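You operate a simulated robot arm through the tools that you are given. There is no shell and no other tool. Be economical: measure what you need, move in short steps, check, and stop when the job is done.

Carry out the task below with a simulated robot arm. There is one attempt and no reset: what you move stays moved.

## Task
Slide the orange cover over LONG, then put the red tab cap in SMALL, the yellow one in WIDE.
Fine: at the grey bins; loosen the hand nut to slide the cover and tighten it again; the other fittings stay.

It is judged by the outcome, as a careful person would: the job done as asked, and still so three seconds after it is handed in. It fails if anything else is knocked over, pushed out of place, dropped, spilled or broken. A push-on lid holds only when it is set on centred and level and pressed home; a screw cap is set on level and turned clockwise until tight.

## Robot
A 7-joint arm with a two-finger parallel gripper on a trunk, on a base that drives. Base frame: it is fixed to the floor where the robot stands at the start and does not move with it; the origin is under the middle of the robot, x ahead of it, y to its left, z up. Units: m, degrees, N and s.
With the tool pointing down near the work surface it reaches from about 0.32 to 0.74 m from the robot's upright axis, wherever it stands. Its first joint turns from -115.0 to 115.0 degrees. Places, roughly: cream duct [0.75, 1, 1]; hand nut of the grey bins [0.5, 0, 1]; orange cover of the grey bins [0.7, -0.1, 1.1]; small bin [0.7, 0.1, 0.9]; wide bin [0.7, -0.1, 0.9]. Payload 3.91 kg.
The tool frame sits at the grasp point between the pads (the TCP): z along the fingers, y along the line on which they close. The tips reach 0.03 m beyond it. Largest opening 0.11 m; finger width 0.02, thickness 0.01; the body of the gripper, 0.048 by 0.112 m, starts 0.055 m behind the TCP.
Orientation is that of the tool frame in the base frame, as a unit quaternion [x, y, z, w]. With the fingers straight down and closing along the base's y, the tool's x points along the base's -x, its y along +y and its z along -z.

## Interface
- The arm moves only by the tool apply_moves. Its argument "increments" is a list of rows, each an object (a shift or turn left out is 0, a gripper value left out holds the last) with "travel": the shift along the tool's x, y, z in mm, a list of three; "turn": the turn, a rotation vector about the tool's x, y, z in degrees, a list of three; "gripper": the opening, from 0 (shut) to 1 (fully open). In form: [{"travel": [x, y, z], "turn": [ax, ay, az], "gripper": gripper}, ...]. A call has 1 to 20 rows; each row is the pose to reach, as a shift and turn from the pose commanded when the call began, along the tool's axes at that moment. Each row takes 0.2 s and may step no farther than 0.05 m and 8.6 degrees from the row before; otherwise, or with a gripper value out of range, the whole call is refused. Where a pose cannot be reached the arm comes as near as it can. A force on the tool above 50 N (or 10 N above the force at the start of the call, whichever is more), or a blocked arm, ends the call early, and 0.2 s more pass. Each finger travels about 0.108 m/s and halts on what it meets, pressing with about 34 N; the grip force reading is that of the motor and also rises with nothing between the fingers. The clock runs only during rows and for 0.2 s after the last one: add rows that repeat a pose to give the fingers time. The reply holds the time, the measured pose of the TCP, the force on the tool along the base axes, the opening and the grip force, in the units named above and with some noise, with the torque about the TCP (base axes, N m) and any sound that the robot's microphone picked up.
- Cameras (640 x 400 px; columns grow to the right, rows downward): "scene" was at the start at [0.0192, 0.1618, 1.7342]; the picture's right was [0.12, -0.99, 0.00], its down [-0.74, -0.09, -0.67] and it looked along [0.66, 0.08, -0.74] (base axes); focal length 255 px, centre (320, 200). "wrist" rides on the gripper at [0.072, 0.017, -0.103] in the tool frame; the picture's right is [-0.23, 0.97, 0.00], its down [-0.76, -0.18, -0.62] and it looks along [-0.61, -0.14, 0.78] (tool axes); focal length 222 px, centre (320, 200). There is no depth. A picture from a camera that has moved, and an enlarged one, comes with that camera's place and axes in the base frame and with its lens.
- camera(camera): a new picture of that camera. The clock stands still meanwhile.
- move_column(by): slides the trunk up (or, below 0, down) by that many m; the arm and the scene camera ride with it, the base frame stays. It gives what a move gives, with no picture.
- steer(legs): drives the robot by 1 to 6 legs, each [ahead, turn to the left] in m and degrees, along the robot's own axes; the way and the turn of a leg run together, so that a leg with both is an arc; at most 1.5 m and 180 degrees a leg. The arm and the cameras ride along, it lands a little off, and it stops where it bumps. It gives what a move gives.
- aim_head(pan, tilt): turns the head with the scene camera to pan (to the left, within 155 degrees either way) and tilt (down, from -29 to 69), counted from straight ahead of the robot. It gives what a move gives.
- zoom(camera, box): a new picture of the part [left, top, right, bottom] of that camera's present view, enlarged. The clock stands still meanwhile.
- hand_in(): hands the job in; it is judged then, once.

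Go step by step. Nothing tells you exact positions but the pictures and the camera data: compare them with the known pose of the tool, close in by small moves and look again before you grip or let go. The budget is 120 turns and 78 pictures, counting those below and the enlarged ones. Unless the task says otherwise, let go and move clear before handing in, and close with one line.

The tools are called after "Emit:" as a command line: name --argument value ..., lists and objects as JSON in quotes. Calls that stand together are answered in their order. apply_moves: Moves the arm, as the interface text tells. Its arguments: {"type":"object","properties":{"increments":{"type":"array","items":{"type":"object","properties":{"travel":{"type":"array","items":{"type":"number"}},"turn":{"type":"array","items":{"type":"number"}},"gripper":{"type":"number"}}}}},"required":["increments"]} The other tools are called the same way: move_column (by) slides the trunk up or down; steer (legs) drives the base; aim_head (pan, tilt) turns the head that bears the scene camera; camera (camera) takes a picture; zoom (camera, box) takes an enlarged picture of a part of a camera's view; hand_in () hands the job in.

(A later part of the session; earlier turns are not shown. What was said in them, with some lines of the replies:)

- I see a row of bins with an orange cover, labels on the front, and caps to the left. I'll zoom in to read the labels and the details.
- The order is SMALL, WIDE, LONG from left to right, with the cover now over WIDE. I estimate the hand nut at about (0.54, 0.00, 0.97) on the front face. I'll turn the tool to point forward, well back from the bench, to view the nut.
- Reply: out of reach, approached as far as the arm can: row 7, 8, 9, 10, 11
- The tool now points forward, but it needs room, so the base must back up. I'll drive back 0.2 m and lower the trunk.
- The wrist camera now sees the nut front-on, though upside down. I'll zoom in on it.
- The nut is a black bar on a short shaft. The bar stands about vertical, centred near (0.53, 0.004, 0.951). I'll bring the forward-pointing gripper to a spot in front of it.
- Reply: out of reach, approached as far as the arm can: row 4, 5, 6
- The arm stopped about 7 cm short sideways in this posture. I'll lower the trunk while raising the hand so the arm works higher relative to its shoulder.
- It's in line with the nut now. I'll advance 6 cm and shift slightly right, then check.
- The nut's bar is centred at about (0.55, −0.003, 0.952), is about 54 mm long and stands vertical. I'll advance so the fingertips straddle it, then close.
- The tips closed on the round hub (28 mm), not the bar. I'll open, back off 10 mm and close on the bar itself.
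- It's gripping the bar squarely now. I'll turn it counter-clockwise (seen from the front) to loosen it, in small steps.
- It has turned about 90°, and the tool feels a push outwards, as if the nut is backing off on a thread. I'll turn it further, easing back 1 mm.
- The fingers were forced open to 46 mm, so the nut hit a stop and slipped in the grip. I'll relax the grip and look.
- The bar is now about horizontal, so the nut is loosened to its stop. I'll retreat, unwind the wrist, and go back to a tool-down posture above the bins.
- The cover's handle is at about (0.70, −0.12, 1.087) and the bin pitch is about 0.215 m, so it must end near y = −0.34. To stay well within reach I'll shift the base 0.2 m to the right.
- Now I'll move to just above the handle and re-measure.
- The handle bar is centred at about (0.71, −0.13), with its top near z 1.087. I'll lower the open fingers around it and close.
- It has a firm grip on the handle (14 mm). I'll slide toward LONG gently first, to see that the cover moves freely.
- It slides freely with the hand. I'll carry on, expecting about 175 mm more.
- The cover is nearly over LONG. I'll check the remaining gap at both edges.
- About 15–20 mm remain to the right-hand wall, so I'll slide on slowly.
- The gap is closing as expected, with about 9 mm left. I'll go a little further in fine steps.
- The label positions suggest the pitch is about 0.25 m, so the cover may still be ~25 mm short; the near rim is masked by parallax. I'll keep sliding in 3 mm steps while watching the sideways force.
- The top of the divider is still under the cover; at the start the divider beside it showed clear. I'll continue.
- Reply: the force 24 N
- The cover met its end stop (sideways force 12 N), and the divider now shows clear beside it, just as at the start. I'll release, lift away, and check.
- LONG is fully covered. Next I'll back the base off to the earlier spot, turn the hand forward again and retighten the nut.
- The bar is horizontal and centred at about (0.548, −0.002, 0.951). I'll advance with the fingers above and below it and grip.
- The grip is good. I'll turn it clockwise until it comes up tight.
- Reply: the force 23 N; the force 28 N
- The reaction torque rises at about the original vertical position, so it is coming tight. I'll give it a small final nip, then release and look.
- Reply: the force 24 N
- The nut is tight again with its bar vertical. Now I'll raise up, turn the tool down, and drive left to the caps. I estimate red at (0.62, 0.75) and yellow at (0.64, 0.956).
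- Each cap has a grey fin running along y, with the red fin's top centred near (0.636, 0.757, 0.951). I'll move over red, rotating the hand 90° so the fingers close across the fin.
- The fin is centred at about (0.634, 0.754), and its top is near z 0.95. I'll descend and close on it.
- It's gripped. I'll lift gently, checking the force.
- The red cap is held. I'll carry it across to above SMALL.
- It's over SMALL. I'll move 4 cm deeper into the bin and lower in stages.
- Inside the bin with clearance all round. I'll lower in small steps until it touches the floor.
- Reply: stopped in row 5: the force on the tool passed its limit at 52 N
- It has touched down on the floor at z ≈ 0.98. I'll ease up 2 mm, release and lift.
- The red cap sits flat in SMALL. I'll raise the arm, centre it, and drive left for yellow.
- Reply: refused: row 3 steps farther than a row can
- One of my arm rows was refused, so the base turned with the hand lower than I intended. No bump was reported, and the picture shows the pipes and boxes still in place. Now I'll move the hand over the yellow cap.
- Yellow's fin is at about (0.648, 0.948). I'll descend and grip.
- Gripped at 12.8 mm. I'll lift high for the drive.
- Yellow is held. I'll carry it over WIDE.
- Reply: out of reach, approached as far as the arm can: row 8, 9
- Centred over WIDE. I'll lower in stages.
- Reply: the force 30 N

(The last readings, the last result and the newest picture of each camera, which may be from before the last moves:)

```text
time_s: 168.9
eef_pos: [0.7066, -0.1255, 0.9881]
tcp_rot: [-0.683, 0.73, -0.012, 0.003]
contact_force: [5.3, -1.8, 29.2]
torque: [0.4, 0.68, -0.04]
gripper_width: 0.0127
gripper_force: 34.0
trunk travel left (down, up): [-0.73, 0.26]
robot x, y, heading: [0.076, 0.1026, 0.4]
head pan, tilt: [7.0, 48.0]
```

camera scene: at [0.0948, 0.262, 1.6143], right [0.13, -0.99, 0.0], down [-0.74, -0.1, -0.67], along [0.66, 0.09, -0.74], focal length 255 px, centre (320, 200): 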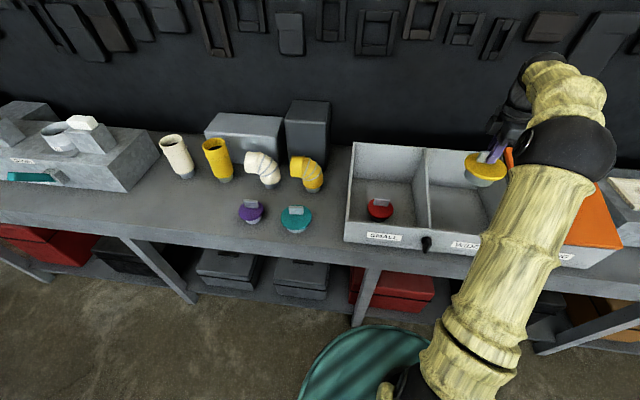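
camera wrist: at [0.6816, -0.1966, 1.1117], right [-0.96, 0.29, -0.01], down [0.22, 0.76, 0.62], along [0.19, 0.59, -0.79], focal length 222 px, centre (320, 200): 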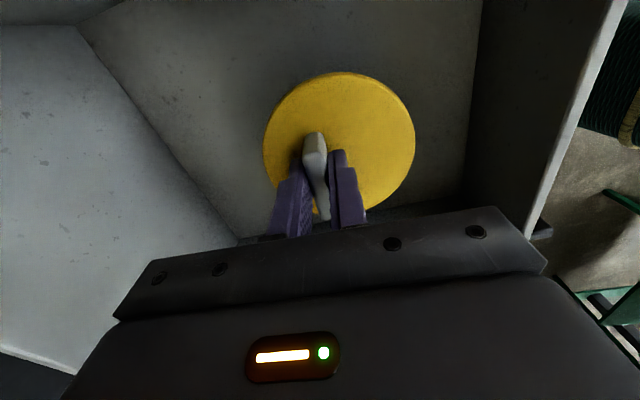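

It's down on the floor of WIDE with a 29 N upward reaction. I'll ease up 3 mm, release and lift clear.

Emit:
apply_moves --increments '[{"travel": [0, 0, -3]}, {"travel": [0, 0, -4], "gripper": 0.3}, {"travel": [0, 0, -4], "gripper": 0.4}, {"travel": [0, 0, -45]}, {"travel": [0, 0, -90]}, {"travel": [0, 0, -135]}, {"travel": [0, 0, -180]}, {"travel": [0, 0, -225]}, {"travel": [-30, 20, -265]}, {"travel": [-60, 40, -300]}]'

Emit:
camera --camera "wrist"

Emit:
steer --legs '[[-0.3, 0]]'

Emit:
camera --camera "scene"

```text
refused: row 9 steps farther than a row can; nothing moved
```

```text
11 pictures are left
camera wrist: at [0.6815, -0.1958, 1.0922], right [-0.96, 0.29, -0.02], down [0.21, 0.76, 0.62], along [0.2, 0.59, -0.79], focal length 222 px, centre (320, 200)
```

wrist: 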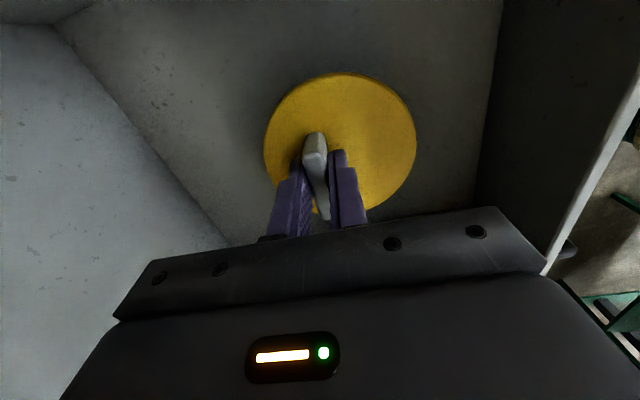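

```text
time_s: 170.2
eef_pos: [0.6391, -0.1263, 0.9869]
tcp_rot: [-0.684, 0.729, -0.02, 0.012]
contact_force: [1.1, 0.4, -0.8]
torque: [-0.07, -0.04, 0.02]
gripper_width: 0.0125
gripper_force: 34.1
trunk travel left (down, up): [-0.73, 0.26]
robot x, y, heading: [-0.0016, 0.1018, 0.5]
head pan, tilt: [7.0, 48.0]
stopped in leg 1: the force on the tool passed its limit at 72 N (the readings are from after the stop); the commanded pose is now the measured one
```

```text
10 pictures are left
camera scene: at [0.0178, 0.2625, 1.614], right [0.13, -0.99, 0.0], down [-0.74, -0.1, -0.67], along [0.66, 0.09, -0.74], focal length 255 px, centre (320, 200)
```

scene: 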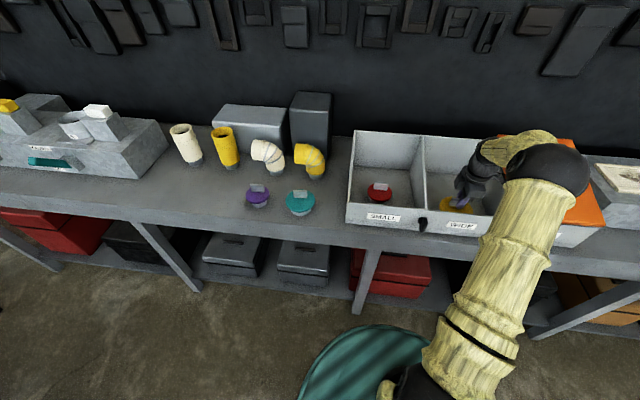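

The release move was refused because one step was too long, and the base then drove back about 7 cm still holding the cap, until it pressed on the bin's front wall. That was my batching error. I'll move the cap forward off the wall, then see whether anything shifted.

Emit:
apply_moves --increments '[{"travel": [0, -15, -4]}, {"travel": [0, -40, -4]}, {"travel": [0, -55, -4]}]'

Emit:
camera --camera "wrist"

```text
time_s: 171.0
eef_pos: [0.6935, -0.1298, 0.9942]
tcp_rot: [-0.684, 0.729, -0.02, 0.011]
contact_force: [0.2, 0.7, -2.4]
torque: [-0.01, -0.01, 0.04]
gripper_width: 0.0126
gripper_force: 34.1
trunk travel left (down, up): [-0.73, 0.26]
robot x, y, heading: [-0.0009, 0.0991, 0.7]
head pan, tilt: [7.0, 48.0]
```

```text
9 pictures are left
camera wrist: at [0.6663, -0.1989, 1.0975], right [-0.96, 0.29, -0.05], down [0.2, 0.76, 0.62], along [0.22, 0.58, -0.78], focal length 222 px, centre (320, 200)
```

wrist: 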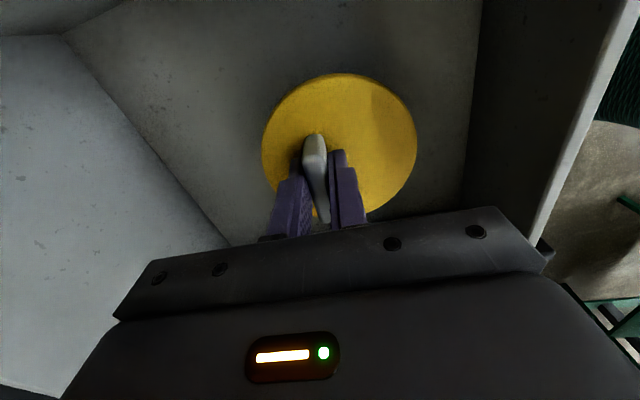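

The cap is intact in the grip and clear of the walls. I'll level the hand and set it down again.

Emit:
apply_moves --increments '[{"travel": [0, 0, 0], "turn": [-2.5, 0, 0]}, {"travel": [0, 0, 4], "turn": [-2.5, 0, 0]}, {"travel": [0, 0, 7], "turn": [-2.5, 0, 0]}, {"travel": [0, 0, 9], "turn": [-2.5, 0, 0]}]'

```text
time_s: 172.0
eef_pos: [0.694, -0.1297, 0.9836]
tcp_rot: [-0.684, 0.729, -0.005, -0.003]
contact_force: [-0.4, -0.2, -0.4]
torque: [-0.03, 0.0, 0.01]
gripper_width: 0.0126
gripper_force: 34.4
trunk travel left (down, up): [-0.73, 0.26]
robot x, y, heading: [-0.001, 0.103, 0.5]
head pan, tilt: [7.0, 48.0]
```

Emit:
apply_moves --increments '[{"travel": [0, 0, 2]}, {"travel": [0, 0, 4]}, {"travel": [0, 0, 6]}]'

```text
time_s: 172.8
eef_pos: [0.694, -0.1298, 0.9841]
tcp_rot: [-0.684, 0.73, -0.01, -0.001]
contact_force: [6.0, -1.6, 29.1]
torque: [0.33, 0.41, -0.03]
gripper_width: 0.0128
gripper_force: 34.1
trunk travel left (down, up): [-0.73, 0.26]
robot x, y, heading: [-0.0013, 0.0997, 0.5]
head pan, tilt: [7.0, 48.0]
```

It's seated on the floor. I'll release and lift, this time in short steps.

Emit:
apply_moves --increments '[{"travel": [0, 0, -4]}, {"travel": [0, 0, -5], "gripper": 0.3}, {"travel": [0, 0, -5], "gripper": 0.4}, {"travel": [0, 0, -40]}, {"travel": [0, 0, -80]}, {"travel": [0, 0, -120]}, {"travel": [0, 0, -160]}, {"travel": [0, 0, -200]}, {"travel": [0, 0, -240]}, {"travel": [0, 0, -280]}]'

Emit:
camera --camera "wrist"

```text
time_s: 175.0
eef_pos: [0.6573, -0.1154, 1.2336]
tcp_rot: [-0.684, 0.73, -0.005, -0.004]
contact_force: [-0.3, -0.1, -0.4]
torque: [0.01, -0.05, 0.03]
gripper_width: 0.0439
gripper_force: 0.1
out of reach, approached as far as the arm can: row 8, 9, 10
trunk travel left (down, up): [-0.73, 0.26]
robot x, y, heading: [0.0022, 0.1, 0.7]
head pan, tilt: [7.0, 48.0]
```

```text
8 pictures are left
camera wrist: at [0.6353, -0.1856, 1.3375], right [-0.96, 0.29, 0.0], down [0.23, 0.76, 0.61], along [0.18, 0.59, -0.79], focal length 222 px, centre (320, 200)
```

wrist: 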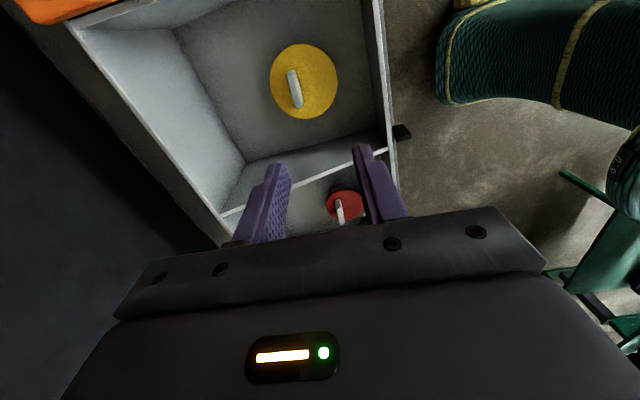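

The yellow cap is flat in WIDE and the red in SMALL. I'll back the robot away and check the whole scene.

Emit:
steer --legs '[[-0.35, 0]]'

Emit:
aim_head --pan -10 --tilt 40

Emit:
camera --camera "scene"

```text
time_s: 177.5
eef_pos: [0.3119, -0.1203, 1.2322]
tcp_rot: [-0.684, 0.73, -0.005, -0.004]
contact_force: [0.2, 0.2, 0.3]
torque: [0.01, -0.01, -0.05]
gripper_width: 0.0438
gripper_force: 0.0
trunk travel left (down, up): [-0.73, 0.26]
robot x, y, heading: [-0.3499, 0.0959, 0.5]
head pan, tilt: [7.0, 48.0]
```

```text
time_s: 178.3
eef_pos: [0.3111, -0.1199, 1.2324]
tcp_rot: [-0.683, 0.73, -0.004, -0.004]
contact_force: [0.1, -0.4, 0.4]
torque: [0.01, 0.03, 0.0]
gripper_width: 0.0439
gripper_force: 0.0
trunk travel left (down, up): [-0.73, 0.26]
robot x, y, heading: [-0.3458, 0.0983, 0.5]
head pan, tilt: [-10.0, 40.0]
```

```text
7 pictures are left
camera scene: at [-0.3249, 0.2351, 1.6256], right [-0.17, -0.99, 0.0], down [-0.63, 0.11, -0.77], along [0.76, -0.13, -0.64], focal length 255 px, centre (320, 200)
```

scene: 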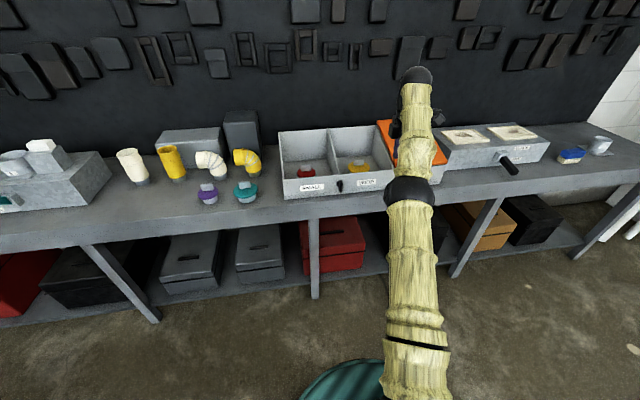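

Emit:
zoom --camera "scene" --box '[260, 100, 460, 225]'

```text
3.20 times, centred on (360, 162) of scene
camera zoom: at [-0.3249, 0.2351, 1.6256], right [-0.17, -0.99, 0.0], down [-0.63, 0.11, -0.77], along [0.76, -0.13, -0.64], focal length 817 px, centre (192, 320)
```

zoom: 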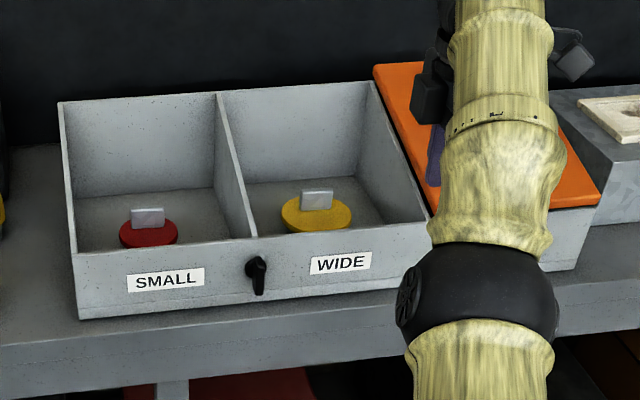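

Everything checks out: LONG is covered, the nut is tight, red is in SMALL, yellow is in WIDE, and the other fittings look undisturbed. I'm handing it in.

Emit:
hand_in

```text
The job is handed in.
```

The job is handed in: the orange cover is over LONG with the hand nut tightened again, the red tab cap is in SMALL, and the yellow one is in WIDE. While I was placing the yellow cap, a badly batched drive pulled it against WIDE's front wall (72 N peak); I reset it, and nothing in the final pictures looks shifted.
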